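You operate a simulated robot arm through the tools that you are given. There is no shell and no other tool. Be economical: measure what you need, move in short steps, check, and stop when the job is done.

Carry out the task below with a simulated robot arm. There is one attempt and no reset: what you move stays moved.

TASK
Staple the recipes and the patterns, and lay both in the letter tray.
Fine: one staple in each.

Only the result counts: the job must be done as asked and must still hold three seconds after the hand-in. Knocking over, shifting, dropping, spilling or breaking anything else fails it.

THE ROBOT
A 6-joint arm with a two-finger parallel gripper, fixed in place. Base frame: the origin is at the foot of the arm, x ahead of it, y to its left, z up; the work surface is at about z = 80. Units: cm, degrees, N and s.
With the tool pointing down near the work surface it reaches from about 24 to 64 cm from the base axis. Its first joint turns from -66.0 to 66.0 degrees. Payload 2.7 kg.
Tool frame: the origin (TCP) lies between the finger pads and is the grasp point; the fingertips stand 2.3 cm ahead of it; z points along the fingers, y is the line along which they close. Largest opening 9.4 cm; finger width 3.8, thickness 1; the body of the gripper, 5.4 by 9.6 cm, starts 3.9 cm behind the TCP.
Orientation is that of the tool frame in the base frame, as [roll, pitch, yaw] about the fixed x, y, z axes, in that order (R = Rz(yaw) Ry(pitch) Rx(roll)). With the fingers straight down and closing along the base's y, the tool's x points along the base's -x, its y along +y and its z along -z.

THE INTERFACE
- The arm moves only by the tool arm_command. Its argument "rows" is a list of rows, each an object (a shift or turn left out is 0, a gripper value left out holds the last) with "slide": the shift along the tool's x, y, z in units of 50 mm (1.0 is 50 mm), a list of three; "delta_rot": the turn, a rotation vector about the tool's x, y, z in units of 4 degrees (1.0 is 4 degrees), a list of three; "claw": the gripper command, from -1 (shut) to 1 (fully open), values between in proportion. In form: [{"slide": [x, y, z], "delta_rot": [rx, ry, rz], "claw": claw}, ...]. A call has 1 to 10 rows; each row shifts and turns the commanded pose from where the row before left it, along the tool's axes as they then stand. A call with a number of a shift or a turn outside -1 to 1 is refused whole. A row lasts 0.2 s, in which the tool goes at most 5 cm and 8.6 degrees; a call with a longer step from one row to the next is refused whole, and so is a gripper value outside its range. A pose out of reach is approached as far as the arm can. The call stops where the force on the tool passes 90 N (or 10 N more than at its start, if that is more) or the arm is blocked; 0.2 s more then pass. Each finger travels about 4.5 cm/s and halts on what it meets, pressing with about 40 N; the grip force reading is that of the motor and also rises with nothing between the fingers. The clock runs only during rows and for 0.2 s after the last one: add rows that do not move to give the fingers time. The reply holds the time, the measured pose of the TCP, the force on the tool along the base axes, the opening and the grip force, in the units named above and with some noise.
- Cameras (640 x 400 px; columns grow to the right, rows downward): "scene" is fixed at [7.42, -42.95, 140.93]; the picture's right is [0.80, -0.60, 0.00], its down [-0.32, -0.43, -0.85] and it looks along [0.51, 0.67, -0.53] (base axes); focal length 345 px, centre (320, 200). "wrist" rides on the gripper at [-3.9, 0, -4.4] in the tool frame; the picture's right is [0.00, -1.00, 0.00], its down [0.97, 0.00, -0.24] and it looks along [0.24, 0.00, 0.97] (tool axes); focal length 218 px, centre (320, 200). There is no depth. A picture from a camera that has moved, and an enlarged one, comes with that camera's place and axes in the base frame and with its lens.
- snapshot(camera): a new picture of that camera. The clock stands still meanwhile.
- close_up(camera, box): a new picture of the part [left, top, right, bottom] of that camera's present view, enlarged. The clock stands still meanwhile.
- job_done(): hands the job in; it is judged then, once.

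Work in short steps. Places have to be worked out from the pictures, the camera data and where the tool is seen: move nearer, look again, correct. Check each grasp and each placing, and mend what went wrong. You have 120 turns and 84 pictures in all, those below and enlarged ones among them. Open the gripper and draw the arm clear of the work before you hand the job in, unless the task says otherwise; then end with one line.

The tools are called after ">>>" as name(argument=value, ...) on one line, values as JSON. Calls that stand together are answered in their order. arm_command: Moves the arm, as the interface text tells. Its arguments: {"type":"object","properties":{"rows":{"type":"array","items":{"type":"object","properties":{"slide":{"type":"array","items":{"type":"number"}},"delta_rot":{"type":"array","items":{"type":"number"}},"claw":{"type":"number"}}}}},"required":["rows"]} The other tools are called the same way: snapshot (camera) takes a picture; close_up (camera, box) takes an enlarged picture of a part of a camera's view; job_done () hands the job in.

At the start:

```text
time_s: 0.0
position: [45.14, 13.59, 113.71]
orientation: [-180.0, 0.0, 180.0]
contact_force: [0.1, 0.8, 0.2]
width: 9.4
grip_force: 0.1
```

scene: 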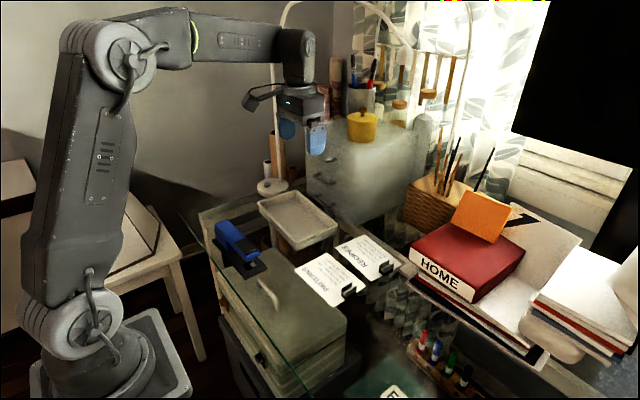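
wrist: 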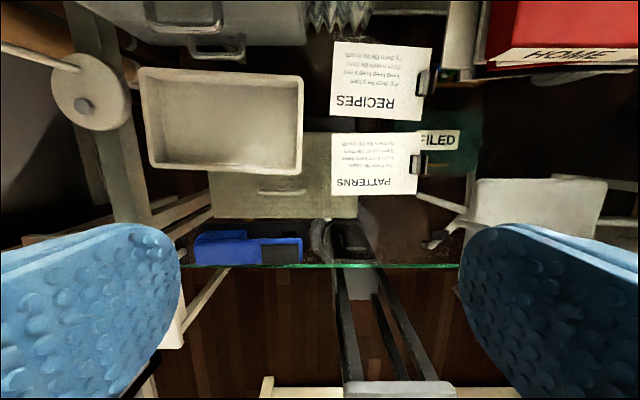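

I start by looking closer at the stapler, papers and tray before moving.

>>> close_up(camera="scene", box=[190, 170, 430, 320])

>>> close_up(camera="wrist", box=[130, 30, 470, 280])

```text
2.67 times, centred on (310, 245) of scene
camera zoom: at [7.42, -42.95, 140.93], right [0.8, -0.6, 0.0], down [-0.32, -0.43, -0.85], along [0.51, 0.67, -0.53], focal length 920 px, centre (347, 80)
```

zoom: 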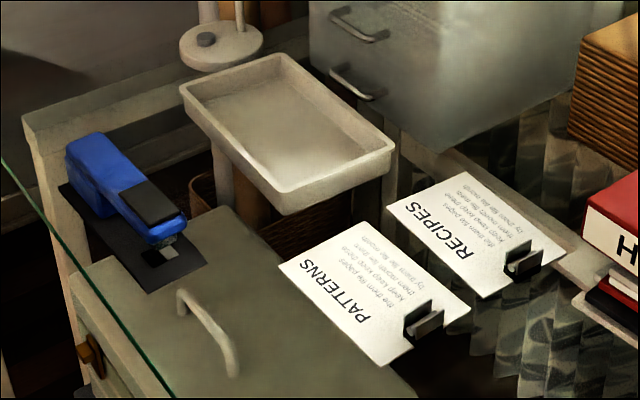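

```text
1.60 times, centred on (300, 155) of wrist
camera zoom: at [48.98, 13.61, 118.12], right [0.0, -1.0, 0.0], down [-0.97, 0.0, 0.24], along [-0.24, 0.0, -0.97], focal length 349 px, centre (352, 272)
```

zoom: 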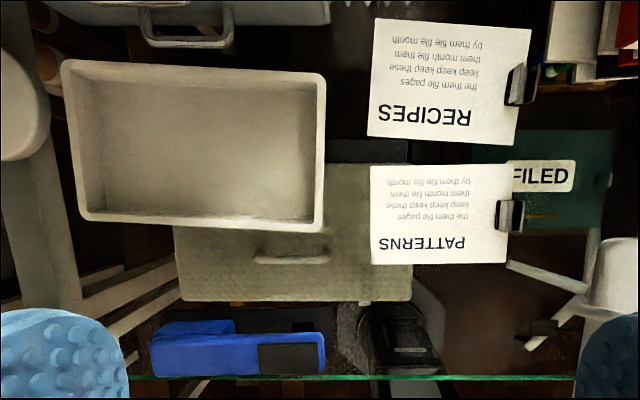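

The patterns lie at about x 41–51, y −3.5–11.7 with a black clip on the −y edge. The stapler's mouth is at about (33, 18), facing −y, and the tray covers x 44–60, y 16–39. I move above the patterns clip for a closer look.

>>> arm_command(rows=[{"slide": [-0.03, -0.684, 0.6]}, {"slide": [-0.03, -0.684, 0.6]}, {"slide": [-0.03, -0.684, 0.6]}, {"slide": [-0.03, -0.684, 0.6]}, {"slide": [-0.03, -0.684, 0.6]}, {}])

>>> snapshot(camera="wrist")

>>> close_up(camera="scene", box=[290, 220, 430, 310])

>>> close_up(camera="scene", box=[195, 205, 285, 285])

```text
time_s: 1.4
position: [45.87, -3.33, 98.81]
orientation: [179.9, -0.1, 179.9]
contact_force: [-0.1, -0.2, -0.6]
width: 9.42
grip_force: 0.1
```

```text
79 pictures are left
camera wrist: at [49.62, -3.25, 103.07], right [0.0, -1.0, 0.0], down [-0.97, 0.0, 0.24], along [-0.24, 0.0, -0.97], focal length 218 px, centre (320, 200)
```

wrist: 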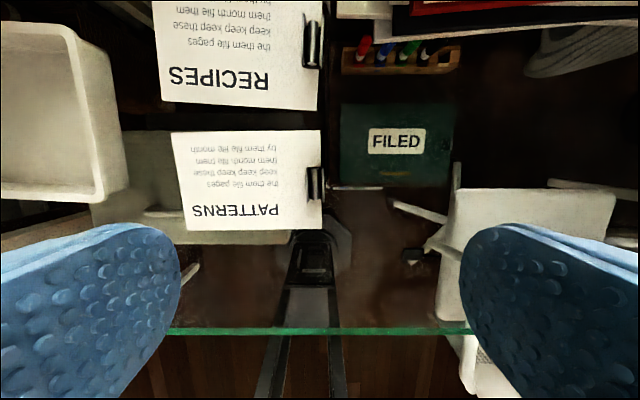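

```text
4.44 times, centred on (360, 265) of scene
camera zoom: at [7.42, -42.95, 140.93], right [0.8, -0.6, 0.0], down [-0.32, -0.43, -0.85], along [0.51, 0.67, -0.53], focal length 1533 px, centre (142, -89)
```

zoom: 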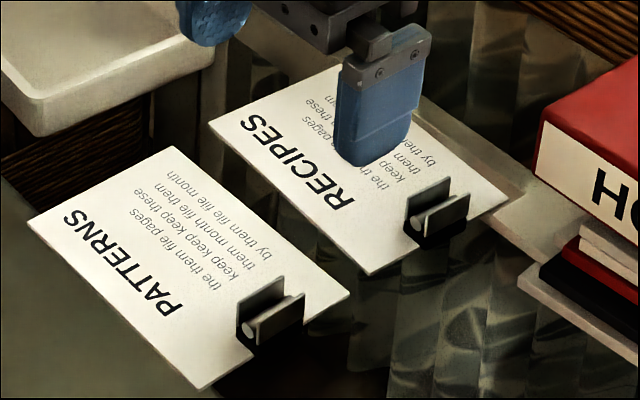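

```text
5.00 times, centred on (240, 245) of scene
camera zoom: at [7.42, -42.95, 140.93], right [0.8, -0.6, 0.0], down [-0.32, -0.43, -0.85], along [0.51, 0.67, -0.53], focal length 1724 px, centre (720, -25)
```

zoom: 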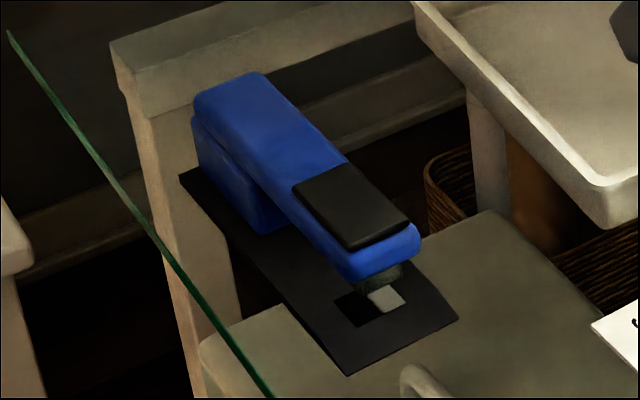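

The clip is two upright plates at about (46.2, −2.9), with its top at z ≈ 82.5. I lower the open fingers over it.

>>> arm_command(rows=[{"slide": [-0.06, 0.09, 0.9]}, {"slide": [0, 0, 0.9]}, {"slide": [0, 0, 0.7]}, {"slide": [0, 0, 0.2]}, {}])

>>> snapshot(camera="wrist")

>>> close_up(camera="scene", box=[290, 220, 430, 310])

```text
time_s: 2.6
position: [46.03, -2.97, 85.21]
orientation: [180.0, 0.0, 180.0]
contact_force: [-0.3, 0.1, -0.7]
width: 9.38
grip_force: 0.2
```

```text
76 pictures are left
camera wrist: at [49.93, -2.93, 89.53], right [0.0, -1.0, 0.0], down [-0.97, 0.0, 0.24], along [-0.24, 0.0, -0.97], focal length 218 px, centre (320, 200)
```

wrist: 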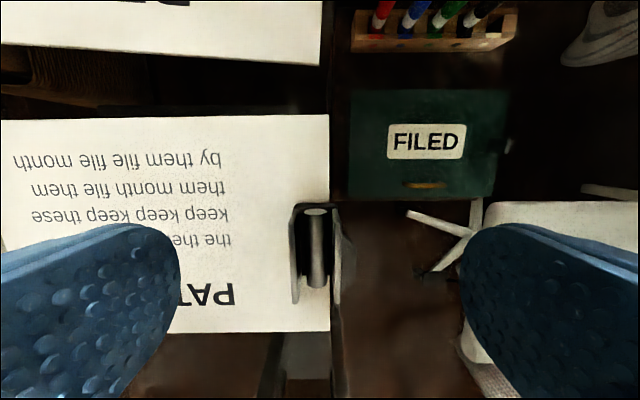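

```text
4.44 times, centred on (360, 265) of scene
camera zoom: at [7.42, -42.95, 140.93], right [0.8, -0.6, 0.0], down [-0.32, -0.43, -0.85], along [0.51, 0.67, -0.53], focal length 1533 px, centre (142, -89)
```

zoom: 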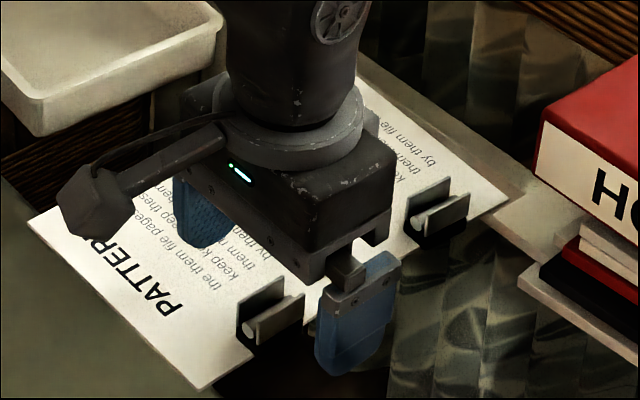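

The clip sits centred between the fingers. I descend 2.1 cm and close.

>>> arm_command(rows=[{"slide": [-0.04, 0.02, 0.22]}, {"slide": [0, 0, 0.2]}, {}, {"claw": -1}, {"claw": -1}, {"claw": -1}, {"claw": -1}, {"claw": -1}, {"claw": -1}])

>>> snapshot(camera="wrist")

```text
time_s: 4.6
position: [46.33, -2.97, 83.17]
orientation: [-180.0, 0.0, 180.0]
contact_force: [0.3, 0.0, -0.5]
width: 1.88
grip_force: 39.8
```

```text
74 pictures are left
camera wrist: at [50.17, -2.93, 87.56], right [0.0, -1.0, 0.0], down [-0.97, 0.0, 0.24], along [-0.24, 0.0, -0.97], focal length 218 px, centre (320, 200)
```

wrist: 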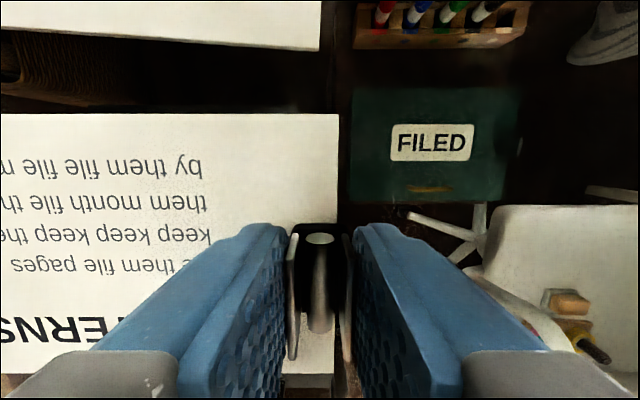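

Grip is firm at 1.88 cm. I lift 4 cm and move toward x = 32.6, staying in front of the stapler.

>>> arm_command(rows=[{"slide": [0, 0, -0.4]}, {"slide": [0, 0, -0.4]}, {"slide": [0.6, 0, 0]}, {"slide": [0.7, 0, 0]}, {"slide": [0.7, 0, 0]}, {"slide": [0.7, 0, 0]}, {}])

>>> close_up(camera="scene", box=[190, 190, 350, 290])

>>> snapshot(camera="wrist")

```text
time_s: 6.2
position: [32.65, -3.17, 87.23]
orientation: [179.9, 0.0, 179.9]
contact_force: [-0.9, 0.1, -0.5]
width: 1.88
grip_force: 40.2
```

```text
4.00 times, centred on (270, 240) of scene
camera zoom: at [7.42, -42.95, 140.93], right [0.8, -0.6, 0.0], down [-0.32, -0.43, -0.85], along [0.51, 0.67, -0.53], focal length 1380 px, centre (520, 40)
```

zoom: 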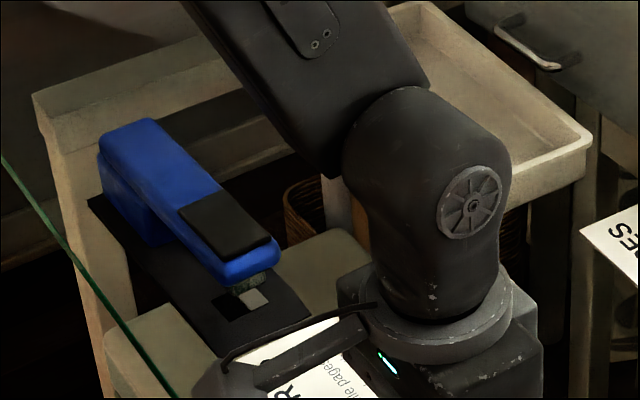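

```text
72 pictures are left
camera wrist: at [36.55, -3.09, 91.63], right [0.0, -1.0, 0.0], down [-0.97, 0.0, 0.24], along [-0.24, 0.0, -0.97], focal length 218 px, centre (320, 200)
```

wrist: 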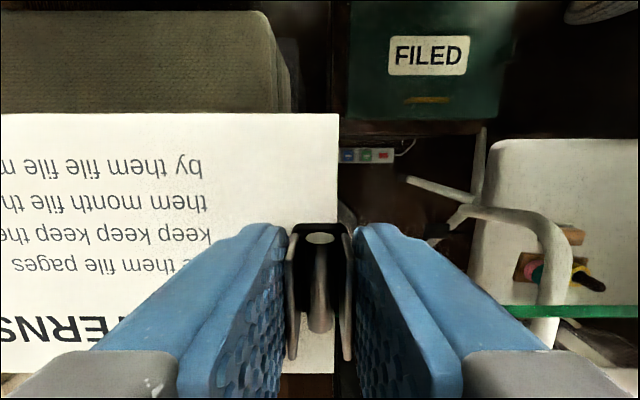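

The paper is held level and its centre is at x ≈ 32.3. The stapler base looks thin (about 0.4 cm), so I lower until the sheet is about 0.8 cm above the glass and bring its edge just short of the stapler.

>>> arm_command(rows=[{"slide": [0, 0.2, 0.32]}, {"slide": [0, 0.2, 0.32]}, {"slide": [0, 0.2, 0]}, {}])

>>> close_up(camera="scene", box=[200, 210, 312, 280])

```text
time_s: 7.2
position: [32.76, 0.08, 83.94]
orientation: [180.0, 0.0, 180.0]
contact_force: [-0.2, 0.1, -0.8]
width: 1.91
grip_force: 39.9
```

```text
5.71 times, centred on (256, 245) of scene
camera zoom: at [7.43, -42.95, 140.93], right [0.8, -0.6, 0.0], down [-0.32, -0.43, -0.85], along [0.51, 0.67, -0.53], focal length 1971 px, centre (686, -57)
```

zoom: 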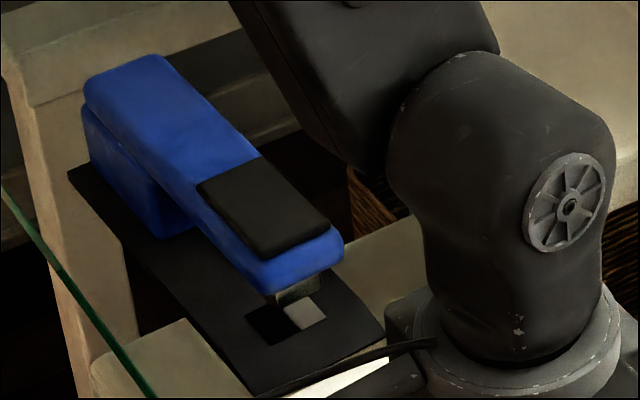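

Edge is at about y = 14.7. I slide in 2.3 cm over the base plate and check the force and picture.

>>> arm_command(rows=[{"slide": [0, 0.15, 0]}, {"slide": [0, 0.15, 0]}, {"slide": [0, 0.15, 0]}])

>>> close_up(camera="scene", box=[200, 210, 312, 280])

```text
time_s: 8.0
position: [32.79, 2.31, 83.93]
orientation: [-180.0, 0.0, 180.0]
contact_force: [-0.6, 0.6, -0.3]
width: 1.92
grip_force: 39.8
```

```text
5.71 times, centred on (256, 245) of scene
camera zoom: at [7.42, -42.95, 140.93], right [0.8, -0.6, 0.0], down [-0.32, -0.43, -0.85], along [0.51, 0.67, -0.53], focal length 1971 px, centre (686, -57)
```

zoom: 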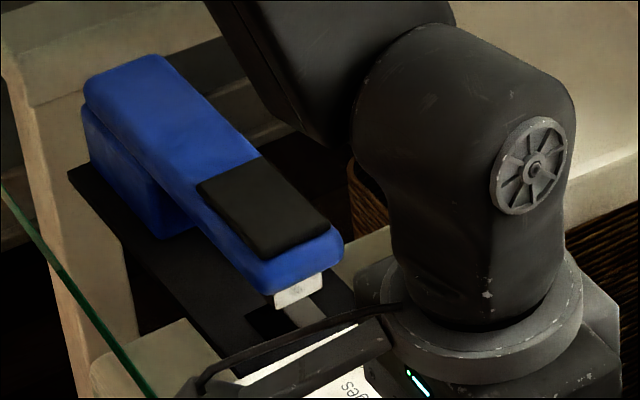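

The sheet clears the base freely. The nose bottom is at z ≈ 82.4 with its front face at y ≈ 18. I insert about 4 cm more so that the edge reaches y ≈ 21.

>>> arm_command(rows=[{"slide": [0, 0.16, 0]}, {"slide": [0, 0.16, 0]}, {"slide": [0, 0.16, 0]}, {"slide": [0, 0.16, 0]}, {"slide": [0, 0.16, 0]}, {}])

>>> close_up(camera="scene", box=[200, 210, 312, 280])

>>> snapshot(camera="wrist")

```text
time_s: 9.4
position: [32.98, 6.44, 84.04]
orientation: [-180.0, 0.0, -180.0]
contact_force: [-0.9, 0.2, -1.4]
width: 1.91
grip_force: 40.3
```

```text
5.71 times, centred on (256, 245) of scene
camera zoom: at [7.42, -42.95, 140.93], right [0.8, -0.6, 0.0], down [-0.32, -0.43, -0.85], along [0.51, 0.67, -0.53], focal length 1971 px, centre (686, -57)
```

zoom: 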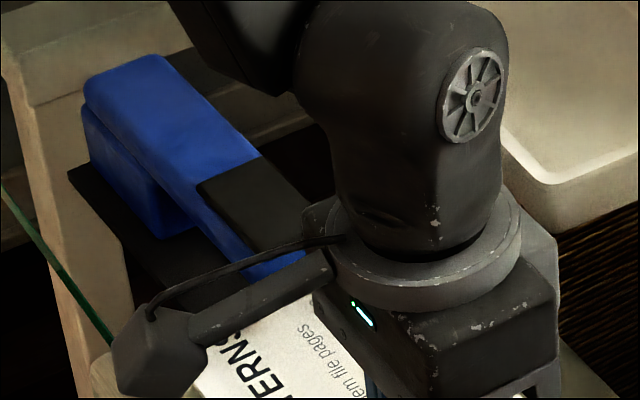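

```text
68 pictures are left
camera wrist: at [36.7, 6.45, 88.36], right [0.0, -1.0, 0.0], down [-0.97, 0.0, 0.24], along [-0.24, 0.0, -0.97], focal length 218 px, centre (320, 200)
```

wrist: 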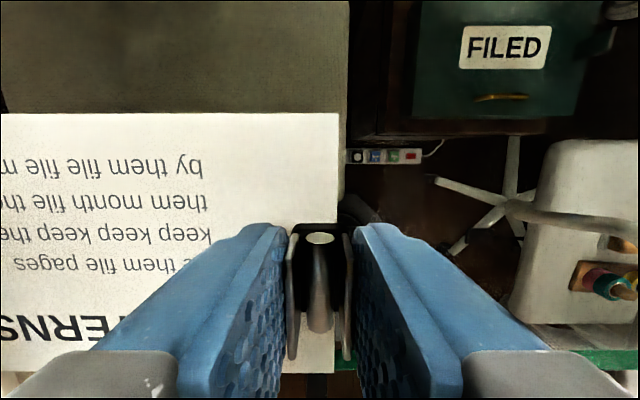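

Inserted with no contact force. I lower about 0.5 cm so it rests on the base plate, open slowly, and rise straight up.

>>> arm_command(rows=[{"slide": [0, 0, 0.05]}, {"slide": [0, 0, 0.05]}, {}, {"claw": -0.4}, {"claw": -0.2}, {"claw": 0}, {"claw": 0}, {}])

>>> snapshot(camera="wrist")

```text
time_s: 11.2
position: [32.82, 6.23, 83.4]
orientation: [180.0, 0.0, -180.0]
contact_force: [-0.3, -0.2, 0.3]
width: 4.69
grip_force: 0.1
```

```text
67 pictures are left
camera wrist: at [36.67, 6.34, 87.79], right [0.0, -1.0, 0.0], down [-0.97, 0.0, 0.24], along [-0.24, 0.0, -0.97], focal length 218 px, centre (320, 200)
```

wrist: 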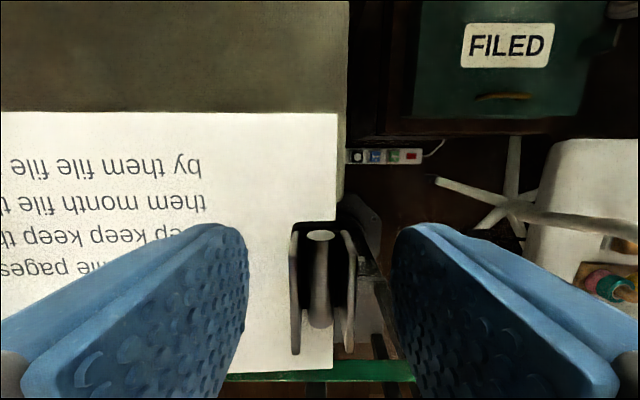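

Released cleanly. I rise 9 cm, close, and look at the whole setup.

>>> arm_command(rows=[{"slide": [0, 0, -0.6]}, {"slide": [0, 0, -0.9]}, {"slide": [0, 0, -0.9], "claw": -1}, {"slide": [0, 0.5, 0]}, {"slide": [0, 0.5, 0]}, {"slide": [0, 0.5, 0]}, {}])

>>> snapshot(camera="wrist")

>>> close_up(camera="scene", box=[200, 210, 312, 280])

```text
time_s: 12.8
position: [32.86, 13.81, 95.23]
orientation: [179.9, -0.1, -180.0]
contact_force: [0.4, 0.6, 0.1]
width: 0.01
grip_force: 39.9
```

```text
66 pictures are left
camera wrist: at [36.79, 13.84, 99.6], right [0.0, -1.0, 0.0], down [-0.97, 0.0, 0.24], along [-0.24, 0.0, -0.97], focal length 218 px, centre (320, 200)
```

wrist: 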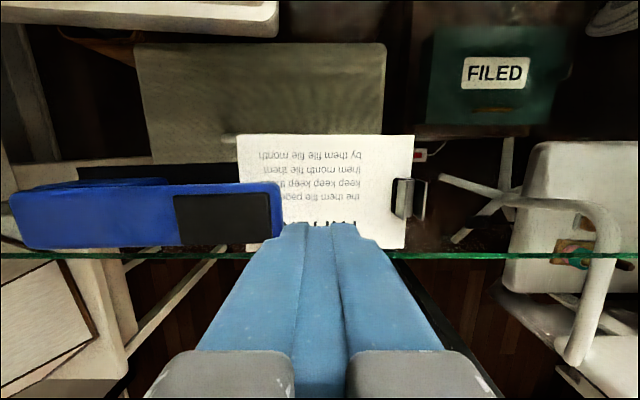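

```text
5.71 times, centred on (256, 245) of scene
camera zoom: at [7.42, -42.95, 140.93], right [0.8, -0.6, 0.0], down [-0.32, -0.43, -0.85], along [0.51, 0.67, -0.53], focal length 1971 px, centre (686, -57)
```

zoom: 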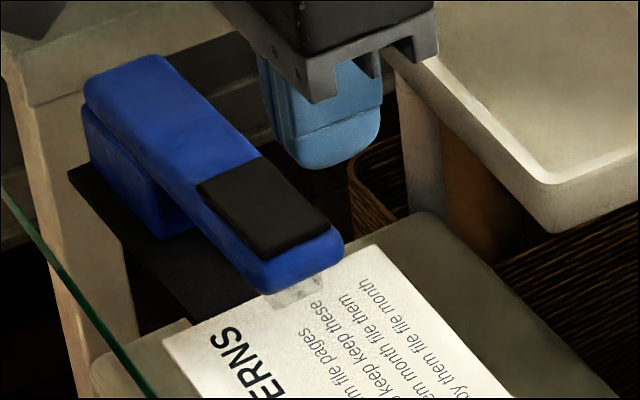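

The stapler hasn't moved and the sheet is under the nose. The pad centre is at about (32.4, 20), z ≈ 86.7, so I position closed fingertips above its front part at y ≈ 19.2.

>>> arm_command(rows=[{"slide": [0.05, 0.55, 0]}, {"slide": [0.04, 0.53, 0]}, {"slide": [0, 0, 0.5]}, {"slide": [0, 0, 0.4]}, {}])

>>> close_up(camera="scene", box=[200, 190, 328, 270])

>>> snapshot(camera="wrist")

```text
time_s: 14.0
position: [32.27, 19.22, 90.77]
orientation: [-180.0, -0.1, -180.0]
contact_force: [-0.5, -0.5, -0.7]
width: 0.0
grip_force: 39.8
```

```text
5.00 times, centred on (264, 230) of scene
camera zoom: at [7.42, -42.95, 140.93], right [0.8, -0.6, 0.0], down [-0.32, -0.43, -0.85], along [0.51, 0.67, -0.53], focal length 1724 px, centre (600, 50)
```

zoom: 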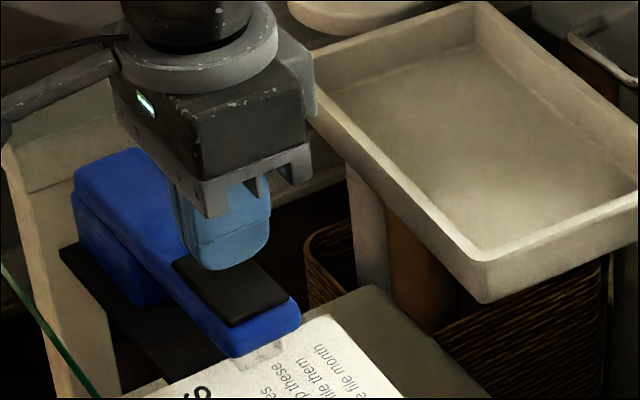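

```text
63 pictures are left
camera wrist: at [36.03, 19.29, 95.17], right [0.0, -1.0, 0.0], down [-0.97, 0.0, 0.24], along [-0.24, 0.0, -0.97], focal length 218 px, centre (320, 200)
```

wrist: 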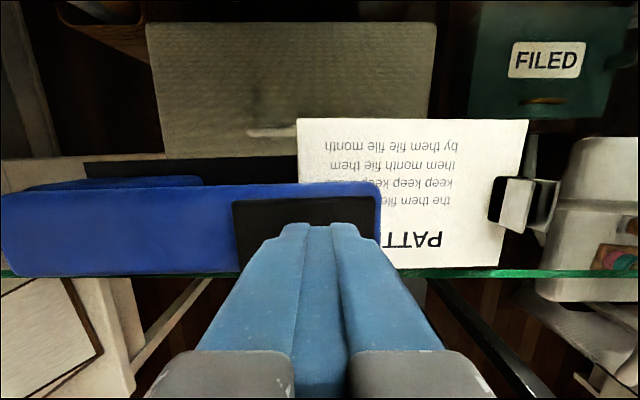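

Aligned over the pad. I go down slowly in half-centimetre rows and watch the force.

>>> arm_command(rows=[{"slide": [0, 0, 0.1]}, {"slide": [0, 0, 0.1]}, {"slide": [0, 0, 0.1]}, {"slide": [0, 0, 0.06]}, {}])

```text
time_s: 15.2
position: [32.29, 19.27, 89.11]
orientation: [-180.0, 0.1, 179.9]
contact_force: [-0.2, -0.4, 0.2]
width: 0.0
grip_force: 39.9
```

>>> arm_command(rows=[{"slide": [0, 0, 0.06]}, {"slide": [0, 0, 0.06]}, {}])

```text
time_s: 16.0
position: [32.17, 19.26, 88.46]
orientation: [180.0, 0.0, -180.0]
contact_force: [-0.5, 0.6, 2.7]
width: 0.0
grip_force: 40.1
```

Contact begins at about 88.5 (2.7 N). I continue in a single steady stroke.

>>> arm_command(rows=[{"slide": [0, 0, 0.06]}, {"slide": [0, 0, 0.06]}, {"slide": [0, 0, 0.06]}, {}])

>>> close_up(camera="scene", box=[200, 190, 328, 270])

```text
time_s: 17.0
position: [32.37, 19.05, 87.63]
orientation: [-179.9, 0.0, -180.0]
contact_force: [-4.7, -0.9, 6.0]
width: 0.02
grip_force: 40.7
```

```text
5.00 times, centred on (264, 230) of scene
camera zoom: at [7.41, -42.96, 140.93], right [0.8, -0.6, 0.0], down [-0.32, -0.43, -0.85], along [0.51, 0.67, -0.53], focal length 1724 px, centre (600, 50)
```

zoom: 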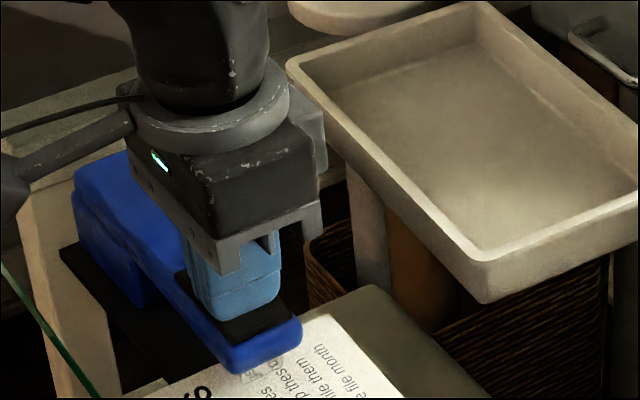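

The head is coming down with light spring force and the base is unmoved. I continue.

>>> arm_command(rows=[{"slide": [0, 0, 0.06]}, {"slide": [0, 0, 0.06]}, {}])

```text
time_s: 17.8
position: [32.42, 19.08, 87.19]
orientation: [180.0, 0.0, -180.0]
contact_force: [-7.9, -0.2, 9.5]
width: 0.01
grip_force: 40.2
```

>>> arm_command(rows=[{"slide": [0, 0, 0.06]}, {"slide": [0, 0, 0.06]}, {}])

>>> close_up(camera="scene", box=[200, 190, 328, 270])

```text
time_s: 18.6
position: [32.43, 19.05, 86.77]
orientation: [179.8, 0.2, 180.0]
contact_force: [-18.2, -5.9, 57.9]
width: 0.0
grip_force: 40.0
```

```text
5.00 times, centred on (264, 230) of scene
camera zoom: at [7.32, -43.0, 140.92], right [0.8, -0.6, 0.0], down [-0.32, -0.42, -0.85], along [0.51, 0.67, -0.53], focal length 1724 px, centre (600, 50)
```

zoom: 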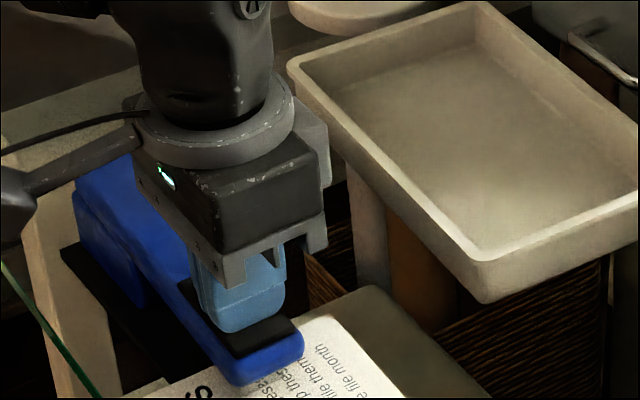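

The force rose sharply to 58 N, so the head has bottomed on the sheets. I press a touch further in the same stroke to be sure, without releasing.

>>> arm_command(rows=[{"slide": [0, 0, 0.03]}, {}])

```text
time_s: 19.2
position: [32.54, 19.04, 86.76]
orientation: [179.8, 0.4, -179.9]
contact_force: [-17.1, -11.2, 77.2]
width: 0.0
grip_force: 39.9
```

77 N on a solid stop. I release straight up slowly, then raise clear and check.

>>> arm_command(rows=[{"slide": [0, 0, -0.1]}, {"slide": [0, 0, -0.1]}, {"slide": [0, 0, -0.15]}, {"slide": [0, 0, -0.2]}, {"slide": [0, 0, -0.6]}, {"slide": [0, -0.6, -0.6]}, {"slide": [0, -0.8, 0]}, {"slide": [0, -0.8, 0]}, {}])

>>> snapshot(camera="wrist")

>>> close_up(camera="scene", box=[200, 210, 328, 290])

```text
time_s: 21.2
position: [32.4, 8.08, 94.96]
orientation: [180.0, 0.0, 180.0]
contact_force: [0.1, -0.6, 0.1]
width: 0.02
grip_force: 39.8
```

```text
60 pictures are left
camera wrist: at [36.27, 8.25, 99.37], right [0.0, -1.0, 0.0], down [-0.97, 0.0, 0.24], along [-0.24, 0.0, -0.97], focal length 218 px, centre (320, 200)
```

wrist: 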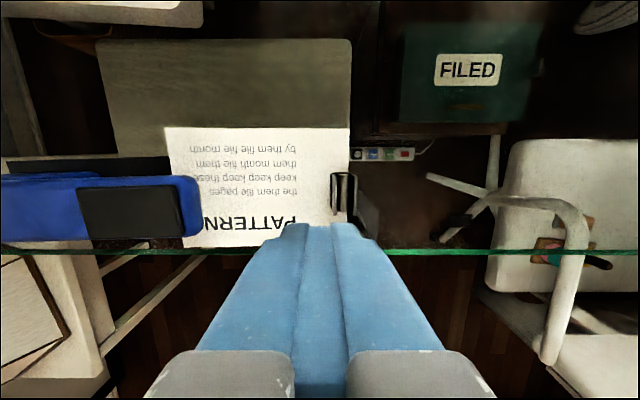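

```text
5.00 times, centred on (264, 250) of scene
camera zoom: at [7.42, -42.95, 140.93], right [0.8, -0.6, 0.0], down [-0.32, -0.43, -0.85], along [0.51, 0.67, -0.53], focal length 1724 px, centre (600, -50)
```

zoom: 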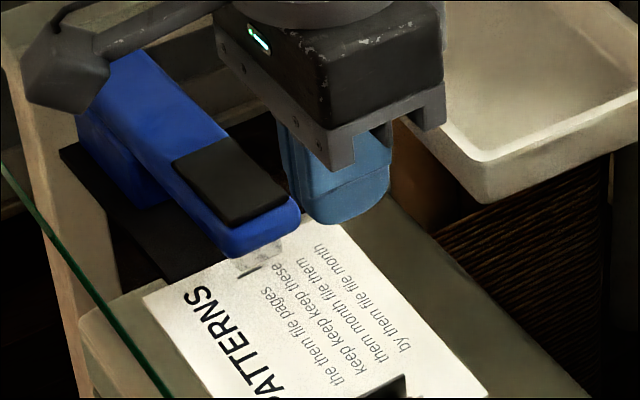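

Stapler and sheet are in place, and there's a dark mark near the nose. I zoom in to confirm the staple.

>>> close_up(camera="scene", box=[232, 250, 272, 275])

```text
16.00 times, centred on (252, 262) of scene
camera zoom: at [7.42, -42.95, 140.93], right [0.8, -0.6, 0.0], down [-0.32, -0.43, -0.85], along [0.51, 0.67, -0.53], focal length 5518 px, centre (1408, -800)
```

zoom: 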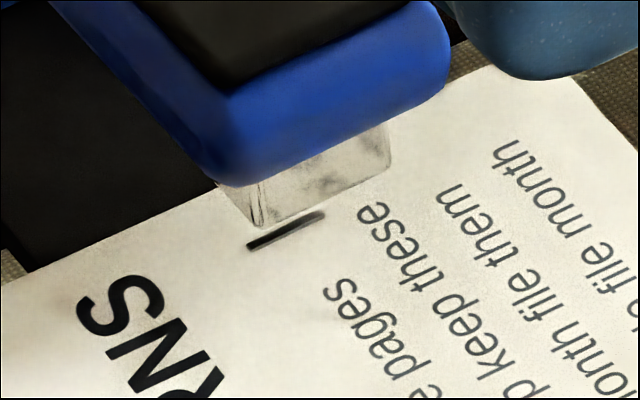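

The staple is in. I go back to the clip at about (32.75, 6.3) and grip it again.

>>> arm_command(rows=[{"slide": [-0.07, -0.36, 0], "claw": 0.3}, {"slide": [0, 0, 0.7], "claw": 0.3}, {"slide": [0, 0, 0.7], "claw": 0.3}, {"slide": [0, 0, 0.6], "claw": 0.3}, {"slide": [0, 0, 0.32]}, {}, {"claw": -1}, {"claw": -1}, {"claw": -1}, {"claw": -1}])

>>> snapshot(camera="wrist")

```text
time_s: 23.4
position: [32.68, 6.21, 83.51]
orientation: [-180.0, 0.0, 179.9]
contact_force: [-1.2, -0.8, 4.8]
width: 1.88
grip_force: 39.7
```

```text
57 pictures are left
camera wrist: at [36.56, 6.26, 87.82], right [0.0, -1.0, 0.0], down [-0.97, 0.0, 0.24], along [-0.24, 0.0, -0.97], focal length 218 px, centre (320, 200)
```

wrist: 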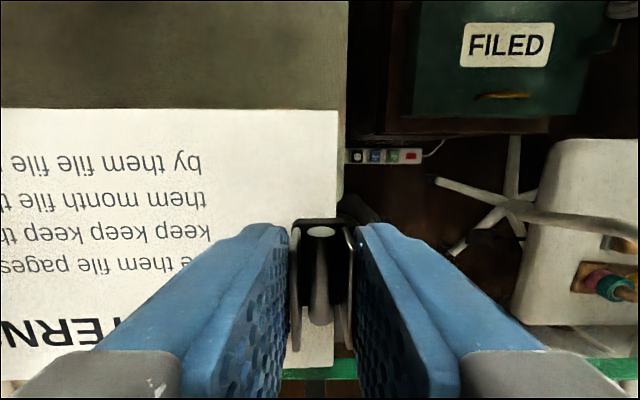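

Gripped again (1.88 cm). I lift 0.4 cm and draw the sheet out of the stapler along −y.

>>> arm_command(rows=[{"slide": [0, 0, -0.09]}, {"slide": [0, -0.2, 0]}, {"slide": [0, -0.3, 0]}, {"slide": [0, -0.4, 0]}, {"slide": [0, -0.5, 0]}, {"slide": [0, -0.4, -0.4]}, {"slide": [0, 0, -0.8]}, {}])

>>> snapshot(camera="scene")

>>> snapshot(camera="wrist")

```text
time_s: 25.2
position: [32.63, -2.64, 89.97]
orientation: [-180.0, 0.0, -180.0]
contact_force: [0.3, -0.2, 0.1]
width: 1.7
grip_force: 39.9
```

```text
56 pictures are left
```

scene: 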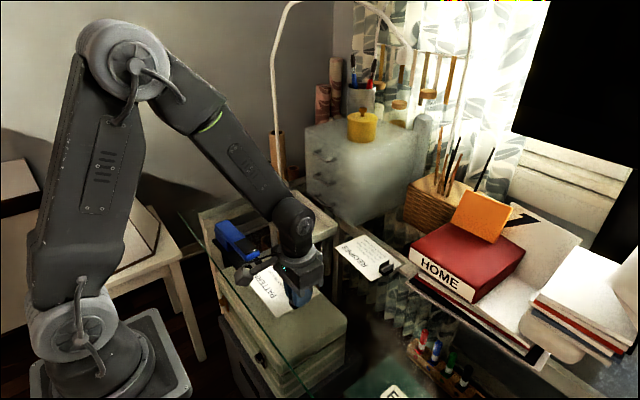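

```text
55 pictures are left
camera wrist: at [36.44, -2.55, 94.3], right [0.0, -1.0, 0.0], down [-0.97, 0.0, 0.24], along [-0.24, 0.0, -0.97], focal length 218 px, centre (320, 200)
```

wrist: 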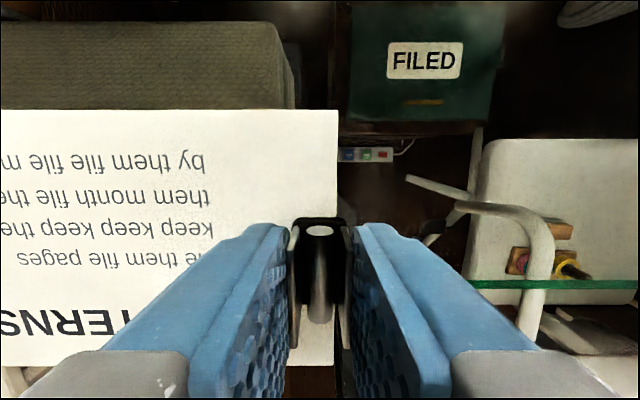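

Sheet is out and gripped. I raise it and carry it high over to the tray, then look down to measure the tray's interior.

>>> arm_command(rows=[{"slide": [0, 0, -0.7]}, {"slide": [0, 0, -0.7]}, {"slide": [-0.554, 0.674, 0]}, {"slide": [-0.554, 0.674, 0]}, {"slide": [-0.554, 0.674, 0]}, {"slide": [-0.554, 0.674, 0]}, {"slide": [-0.554, 0.674, 0]}, {"slide": [-0.554, 0.674, 0]}, {"slide": [-0.554, 0.674, 0]}, {}])

>>> snapshot(camera="wrist")

>>> close_up(camera="scene", box=[230, 150, 390, 250])

```text
time_s: 27.4
position: [51.83, 21.36, 97.03]
orientation: [-180.0, -0.1, -180.0]
contact_force: [-0.2, 0.4, 0.1]
width: 1.69
grip_force: 40.0
```

```text
54 pictures are left
camera wrist: at [55.76, 21.4, 101.3], right [0.0, -1.0, 0.0], down [-0.97, 0.0, 0.24], along [-0.24, 0.0, -0.97], focal length 218 px, centre (320, 200)
```

wrist: 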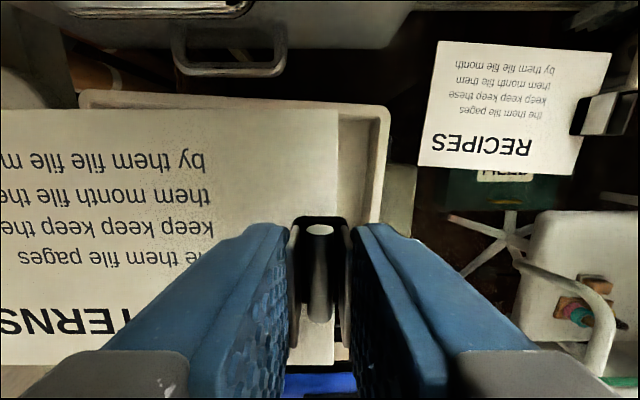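

```text
4.00 times, centred on (310, 200) of scene
camera zoom: at [7.43, -42.95, 140.93], right [0.8, -0.6, 0.0], down [-0.32, -0.43, -0.85], along [0.51, 0.67, -0.53], focal length 1380 px, centre (360, 200)
```

zoom: 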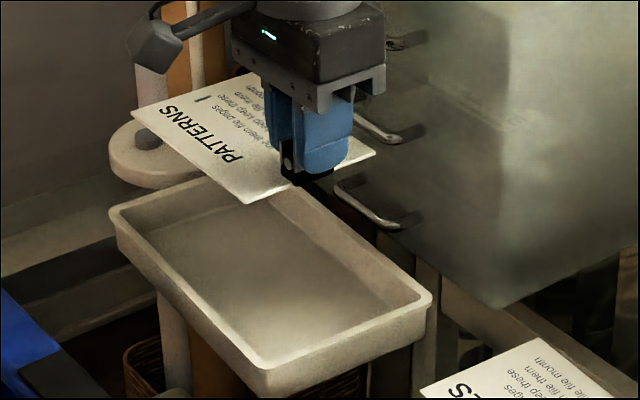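

The tray rim is x 44.7–58.7, y 16–39, rotated about 2°, and the staple is visible on the held sheet. I turn 2° to match, centre over the tray and descend to just above the rim.

>>> arm_command(rows=[{"slide": [-0.05, -0.03, 0.4], "delta_rot": [0, 0, 0.5]}, {"slide": [0, 0, 0.6]}, {"slide": [0, 0, 0.6]}, {}])

>>> snapshot(camera="wrist")

>>> close_up(camera="scene", box=[230, 150, 390, 250])

```text
time_s: 28.4
position: [52.38, 20.6, 88.91]
orientation: [-179.9, 0.0, 178.0]
contact_force: [-0.1, -0.1, -0.3]
width: 1.71
grip_force: 39.4
```

```text
52 pictures are left
camera wrist: at [56.13, 20.59, 93.26], right [-0.04, -1.0, 0.0], down [-0.97, 0.03, 0.24], along [-0.24, 0.01, -0.97], focal length 218 px, centre (320, 200)
```

wrist: 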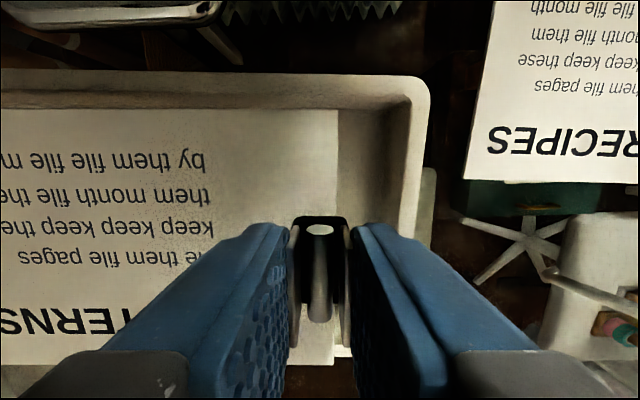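

```text
4.00 times, centred on (310, 200) of scene
camera zoom: at [7.43, -42.95, 140.93], right [0.8, -0.6, 0.0], down [-0.32, -0.43, -0.85], along [0.51, 0.67, -0.53], focal length 1380 px, centre (360, 200)
```

zoom: 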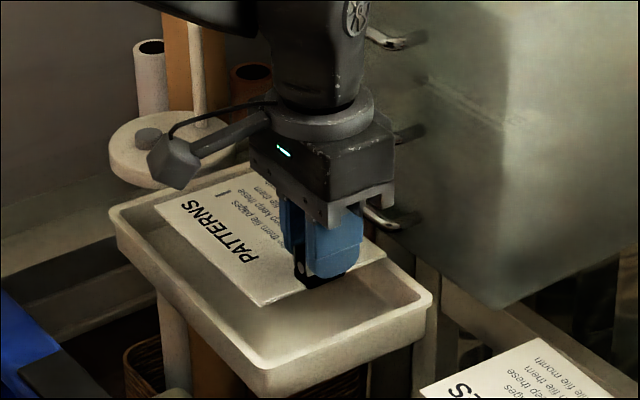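

The tray's inner walls are about vertical: inside is x 46–58, y 17–38. I shift 1 cm toward −y so the second stack can fit next to this clip, then lower to the floor.

>>> arm_command(rows=[{"slide": [0.05, -0.2, 0.2]}, {"slide": [0, 0, 0.3]}, {"slide": [0, 0, 0.3]}, {"slide": [0, 0, 0.16]}, {}])

>>> snapshot(camera="wrist")

```text
time_s: 29.6
position: [52.19, 19.64, 84.12]
orientation: [-180.0, 0.0, 178.1]
contact_force: [-0.2, 0.8, -0.2]
width: 1.71
grip_force: 40.1
```

```text
50 pictures are left
camera wrist: at [56.0, 19.57, 88.48], right [-0.04, -1.0, 0.0], down [-0.97, 0.03, 0.24], along [-0.24, 0.01, -0.97], focal length 218 px, centre (320, 200)
```

wrist: 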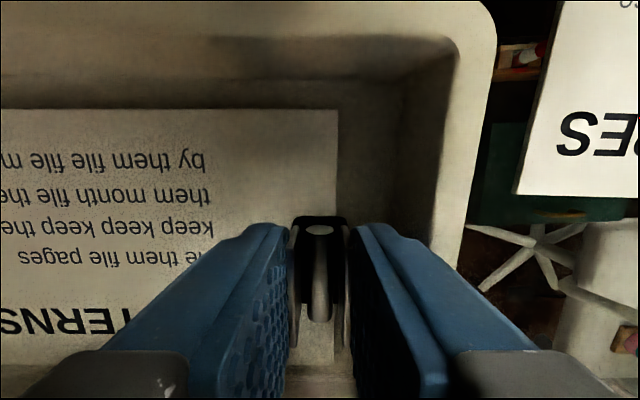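

Good clearance to the wall. I lower in small steps until it touches the tray floor.

>>> arm_command(rows=[{"slide": [0, 0, 0.05]}, {"slide": [0, 0, 0.04]}, {}])

```text
time_s: 30.4
position: [52.13, 19.84, 83.86]
orientation: [179.9, 0.3, 178.0]
contact_force: [-8.1, -4.5, 25.9]
width: 1.67
grip_force: 40.0
```

Floor contact (26 N). I ease up slightly, open just to about 2.6 cm, and rise.

>>> arm_command(rows=[{"slide": [0, 0, -0.04]}, {"claw": -0.45}, {"claw": -0.45}, {}, {"slide": [0, 0, -0.2]}, {"slide": [0, 0, -0.3]}, {"slide": [0, 0, -0.6]}, {"slide": [0, 0, -0.9]}, {"slide": [0, 0, -0.5]}, {}])

>>> snapshot(camera="wrist")

>>> close_up(camera="scene", box=[230, 150, 390, 250])

```text
time_s: 32.6
position: [52.25, 19.78, 96.11]
orientation: [180.0, 0.0, 178.0]
contact_force: [-0.1, 1.1, -1.0]
width: 2.61
grip_force: 0.0
```

```text
49 pictures are left
camera wrist: at [56.09, 19.62, 100.45], right [-0.04, -1.0, 0.0], down [-0.97, 0.03, 0.24], along [-0.24, 0.01, -0.97], focal length 218 px, centre (320, 200)
```

wrist: 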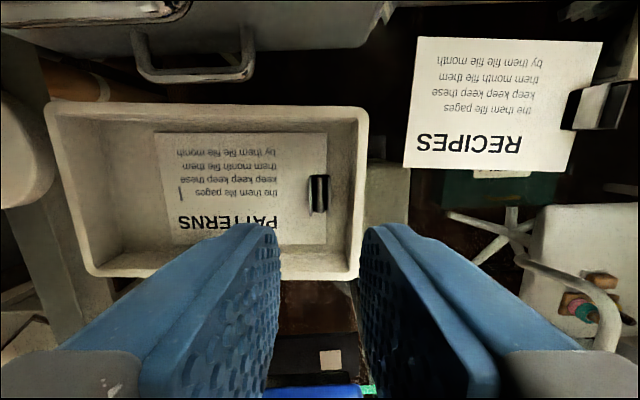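

```text
4.00 times, centred on (310, 200) of scene
camera zoom: at [7.42, -42.95, 140.93], right [0.8, -0.6, 0.0], down [-0.32, -0.43, -0.85], along [0.51, 0.67, -0.53], focal length 1380 px, centre (360, 200)
```

zoom: 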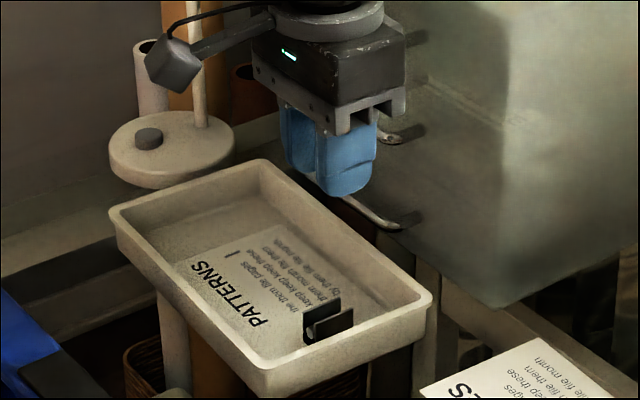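

The patterns lie flat in the tray with one staple, and neither tray nor stapler moved. Next are the recipes: I move above their clip at about (58, −2.9) and look.

>>> arm_command(rows=[{"slide": [-0.2, -0.9, 0]}, {"slide": [-0.2, -0.9, 0]}, {"slide": [-0.2, -0.9, 0]}, {"slide": [-0.2, -0.9, 0]}, {"slide": [-0.2, -0.9, 0], "delta_rot": [0, 0, 0.35]}, {}])

>>> snapshot(camera="wrist")

>>> snapshot(camera="scene")

```text
time_s: 34.0
position: [56.29, -2.58, 96.23]
orientation: [-180.0, 0.0, 176.6]
contact_force: [-0.7, 0.1, 1.4]
width: 2.6
grip_force: 0.0
```

```text
47 pictures are left
camera wrist: at [60.09, -2.75, 100.48], right [-0.06, -1.0, 0.0], down [-0.97, 0.06, 0.24], along [-0.24, 0.01, -0.97], focal length 218 px, centre (320, 200)
```

wrist: 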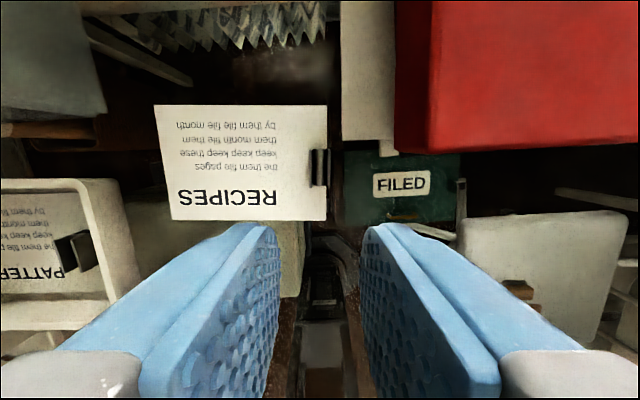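

```text
46 pictures are left
```

scene: 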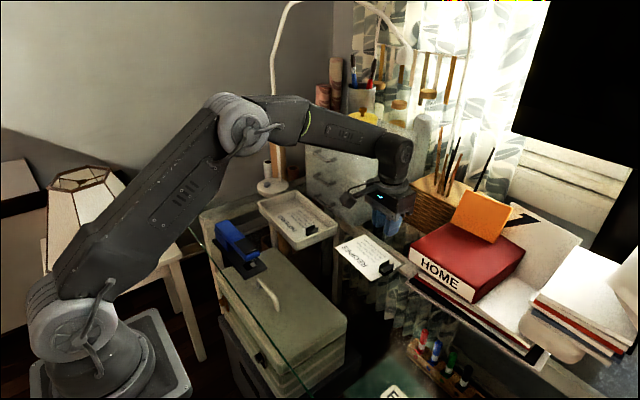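

The recipes clip is at about (58.4, −2.65). The red book is close on the −y side, so I check its clearance.

>>> close_up(camera="scene", box=[340, 180, 500, 310])

>>> close_up(camera="wrist", box=[290, 0, 640, 220])

```text
3.08 times, centred on (420, 245) of scene
camera zoom: at [7.42, -42.95, 140.93], right [0.8, -0.6, 0.0], down [-0.32, -0.43, -0.85], along [0.51, 0.67, -0.53], focal length 1061 px, centre (12, 62)
```

zoom: 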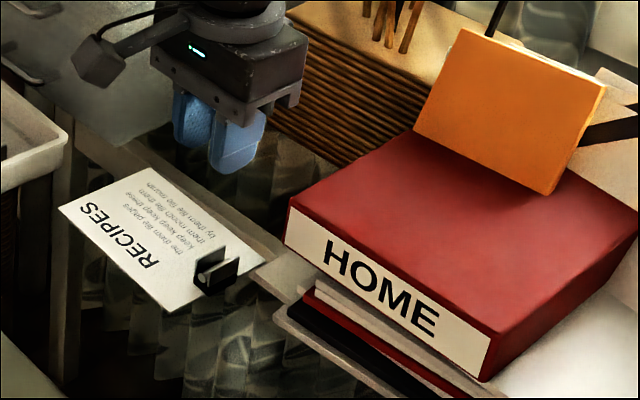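

```text
1.82 times, centred on (465, 110) of wrist
camera zoom: at [60.09, -2.75, 100.48], right [-0.06, -1.0, 0.0], down [-0.97, 0.06, 0.24], along [-0.24, 0.01, -0.97], focal length 397 px, centre (56, 364)
```

zoom: 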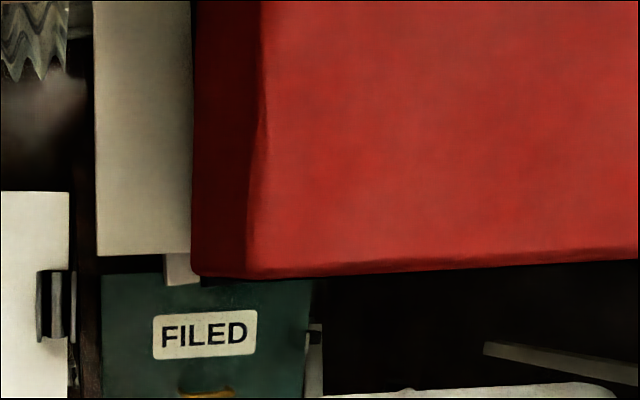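

The red book's corner is at about (59.4, −7.8) with its top at z ≈ 91, so a centred grasp would put the gripper body very close. I grip the −x part of the clip instead (TCP x ≈ 57.0), descending halfway first.

>>> arm_command(rows=[{"slide": [-0.13, 0, 0.6], "claw": -0.2}, {"slide": [0, 0, 0.6]}, {"slide": [0, 0, 0.5]}, {}])

>>> snapshot(camera="wrist")

>>> close_up(camera="scene", box=[340, 180, 500, 310])

```text
time_s: 35.0
position: [57.07, -2.53, 87.72]
orientation: [-180.0, 0.0, 176.5]
contact_force: [0.7, -0.4, -0.2]
width: 3.77
grip_force: 0.2
```

```text
43 pictures are left
camera wrist: at [60.88, -2.73, 92.16], right [-0.06, -1.0, 0.0], down [-0.97, 0.06, 0.24], along [-0.24, 0.01, -0.97], focal length 218 px, centre (320, 200)
```

wrist: 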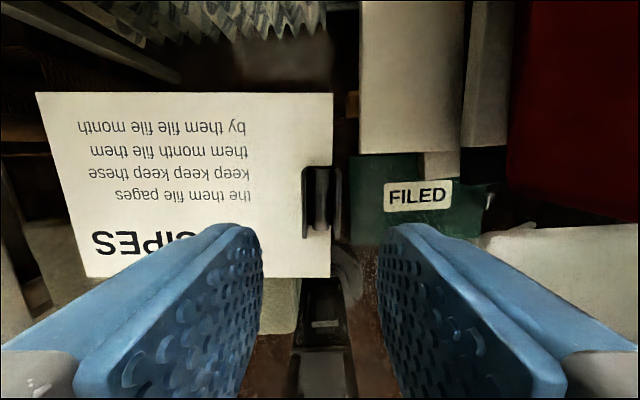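

```text
3.08 times, centred on (420, 245) of scene
camera zoom: at [7.42, -42.95, 140.93], right [0.8, -0.6, 0.0], down [-0.32, -0.43, -0.85], along [0.51, 0.67, -0.53], focal length 1061 px, centre (12, 62)
```

zoom: 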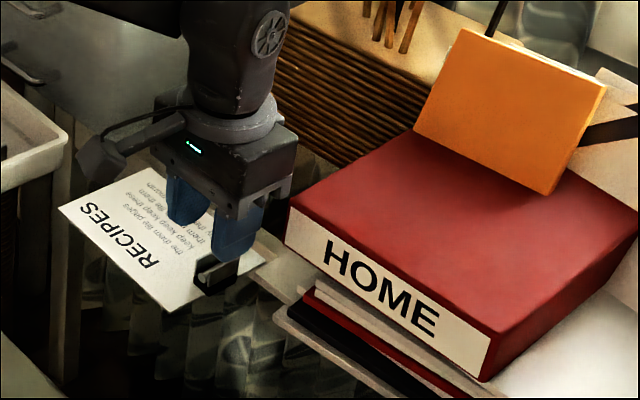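

The clip is centred between the fingers. I shift another 0.5 cm toward −x for more book clearance, then descend slowly and grip.

>>> arm_command(rows=[{"slide": [0.1, 0, 0]}, {"slide": [0, 0, 0.2]}, {"slide": [0, 0, 0.2]}, {"slide": [0, 0, 0.2]}, {"slide": [0, 0, 0.2]}, {"slide": [0, 0, 0.11]}, {}])

>>> snapshot(camera="wrist")

>>> close_up(camera="scene", box=[340, 180, 500, 310])

```text
time_s: 36.6
position: [56.47, -2.88, 83.31]
orientation: [180.0, 0.1, 176.6]
contact_force: [0.0, 0.1, -0.7]
width: 3.77
grip_force: 0.1
```

```text
41 pictures are left
camera wrist: at [60.28, -3.06, 87.63], right [-0.06, -1.0, 0.0], down [-0.97, 0.06, 0.24], along [-0.24, 0.01, -0.97], focal length 218 px, centre (320, 200)
```

wrist: 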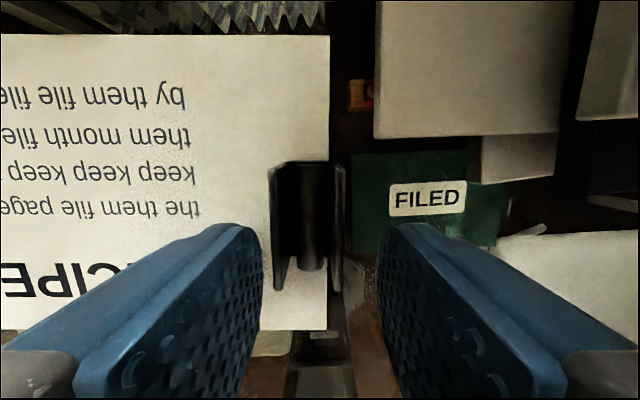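

```text
3.08 times, centred on (420, 245) of scene
camera zoom: at [7.42, -42.95, 140.93], right [0.8, -0.6, 0.0], down [-0.32, -0.43, -0.85], along [0.51, 0.67, -0.53], focal length 1061 px, centre (12, 62)
```

zoom: 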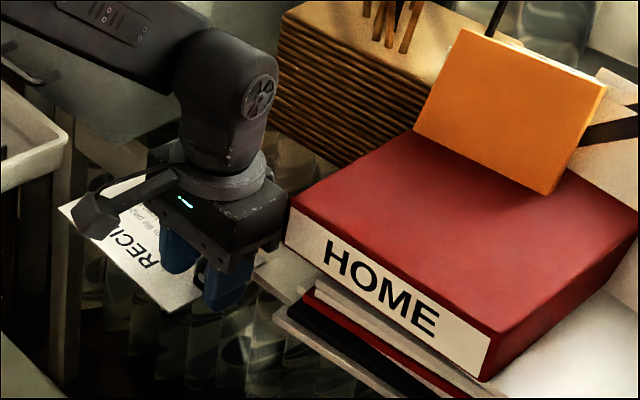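

No contact with the book. I close on the clip, lift 0.5 cm, and bring the sheet 5 cm toward −x.

>>> arm_command(rows=[{"claw": -1}, {"claw": -1}, {"claw": -1}, {"slide": [0, 0, -0.1]}, {"slide": [0.2, 0, 0]}, {"slide": [0.4, 0, 0]}, {"slide": [0.4, 0, 0]}, {}])

>>> snapshot(camera="wrist")

```text
time_s: 38.4
position: [51.49, -2.5, 83.84]
orientation: [179.9, 0.0, 176.5]
contact_force: [-0.2, 0.3, -0.9]
width: 1.9
grip_force: 40.1
```

```text
39 pictures are left
camera wrist: at [55.39, -2.71, 88.19], right [-0.06, -1.0, 0.0], down [-0.97, 0.06, 0.24], along [-0.24, 0.01, -0.97], focal length 218 px, centre (320, 200)
```

wrist: 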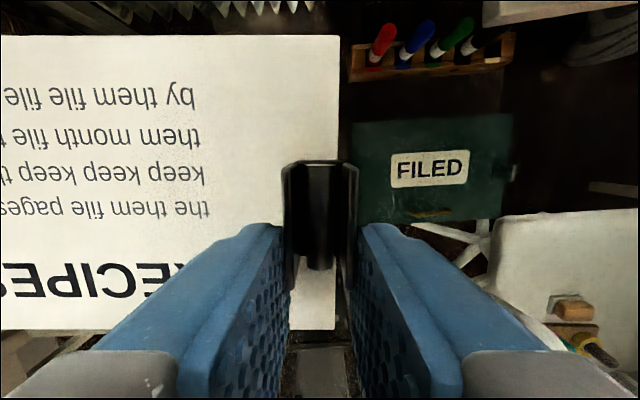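

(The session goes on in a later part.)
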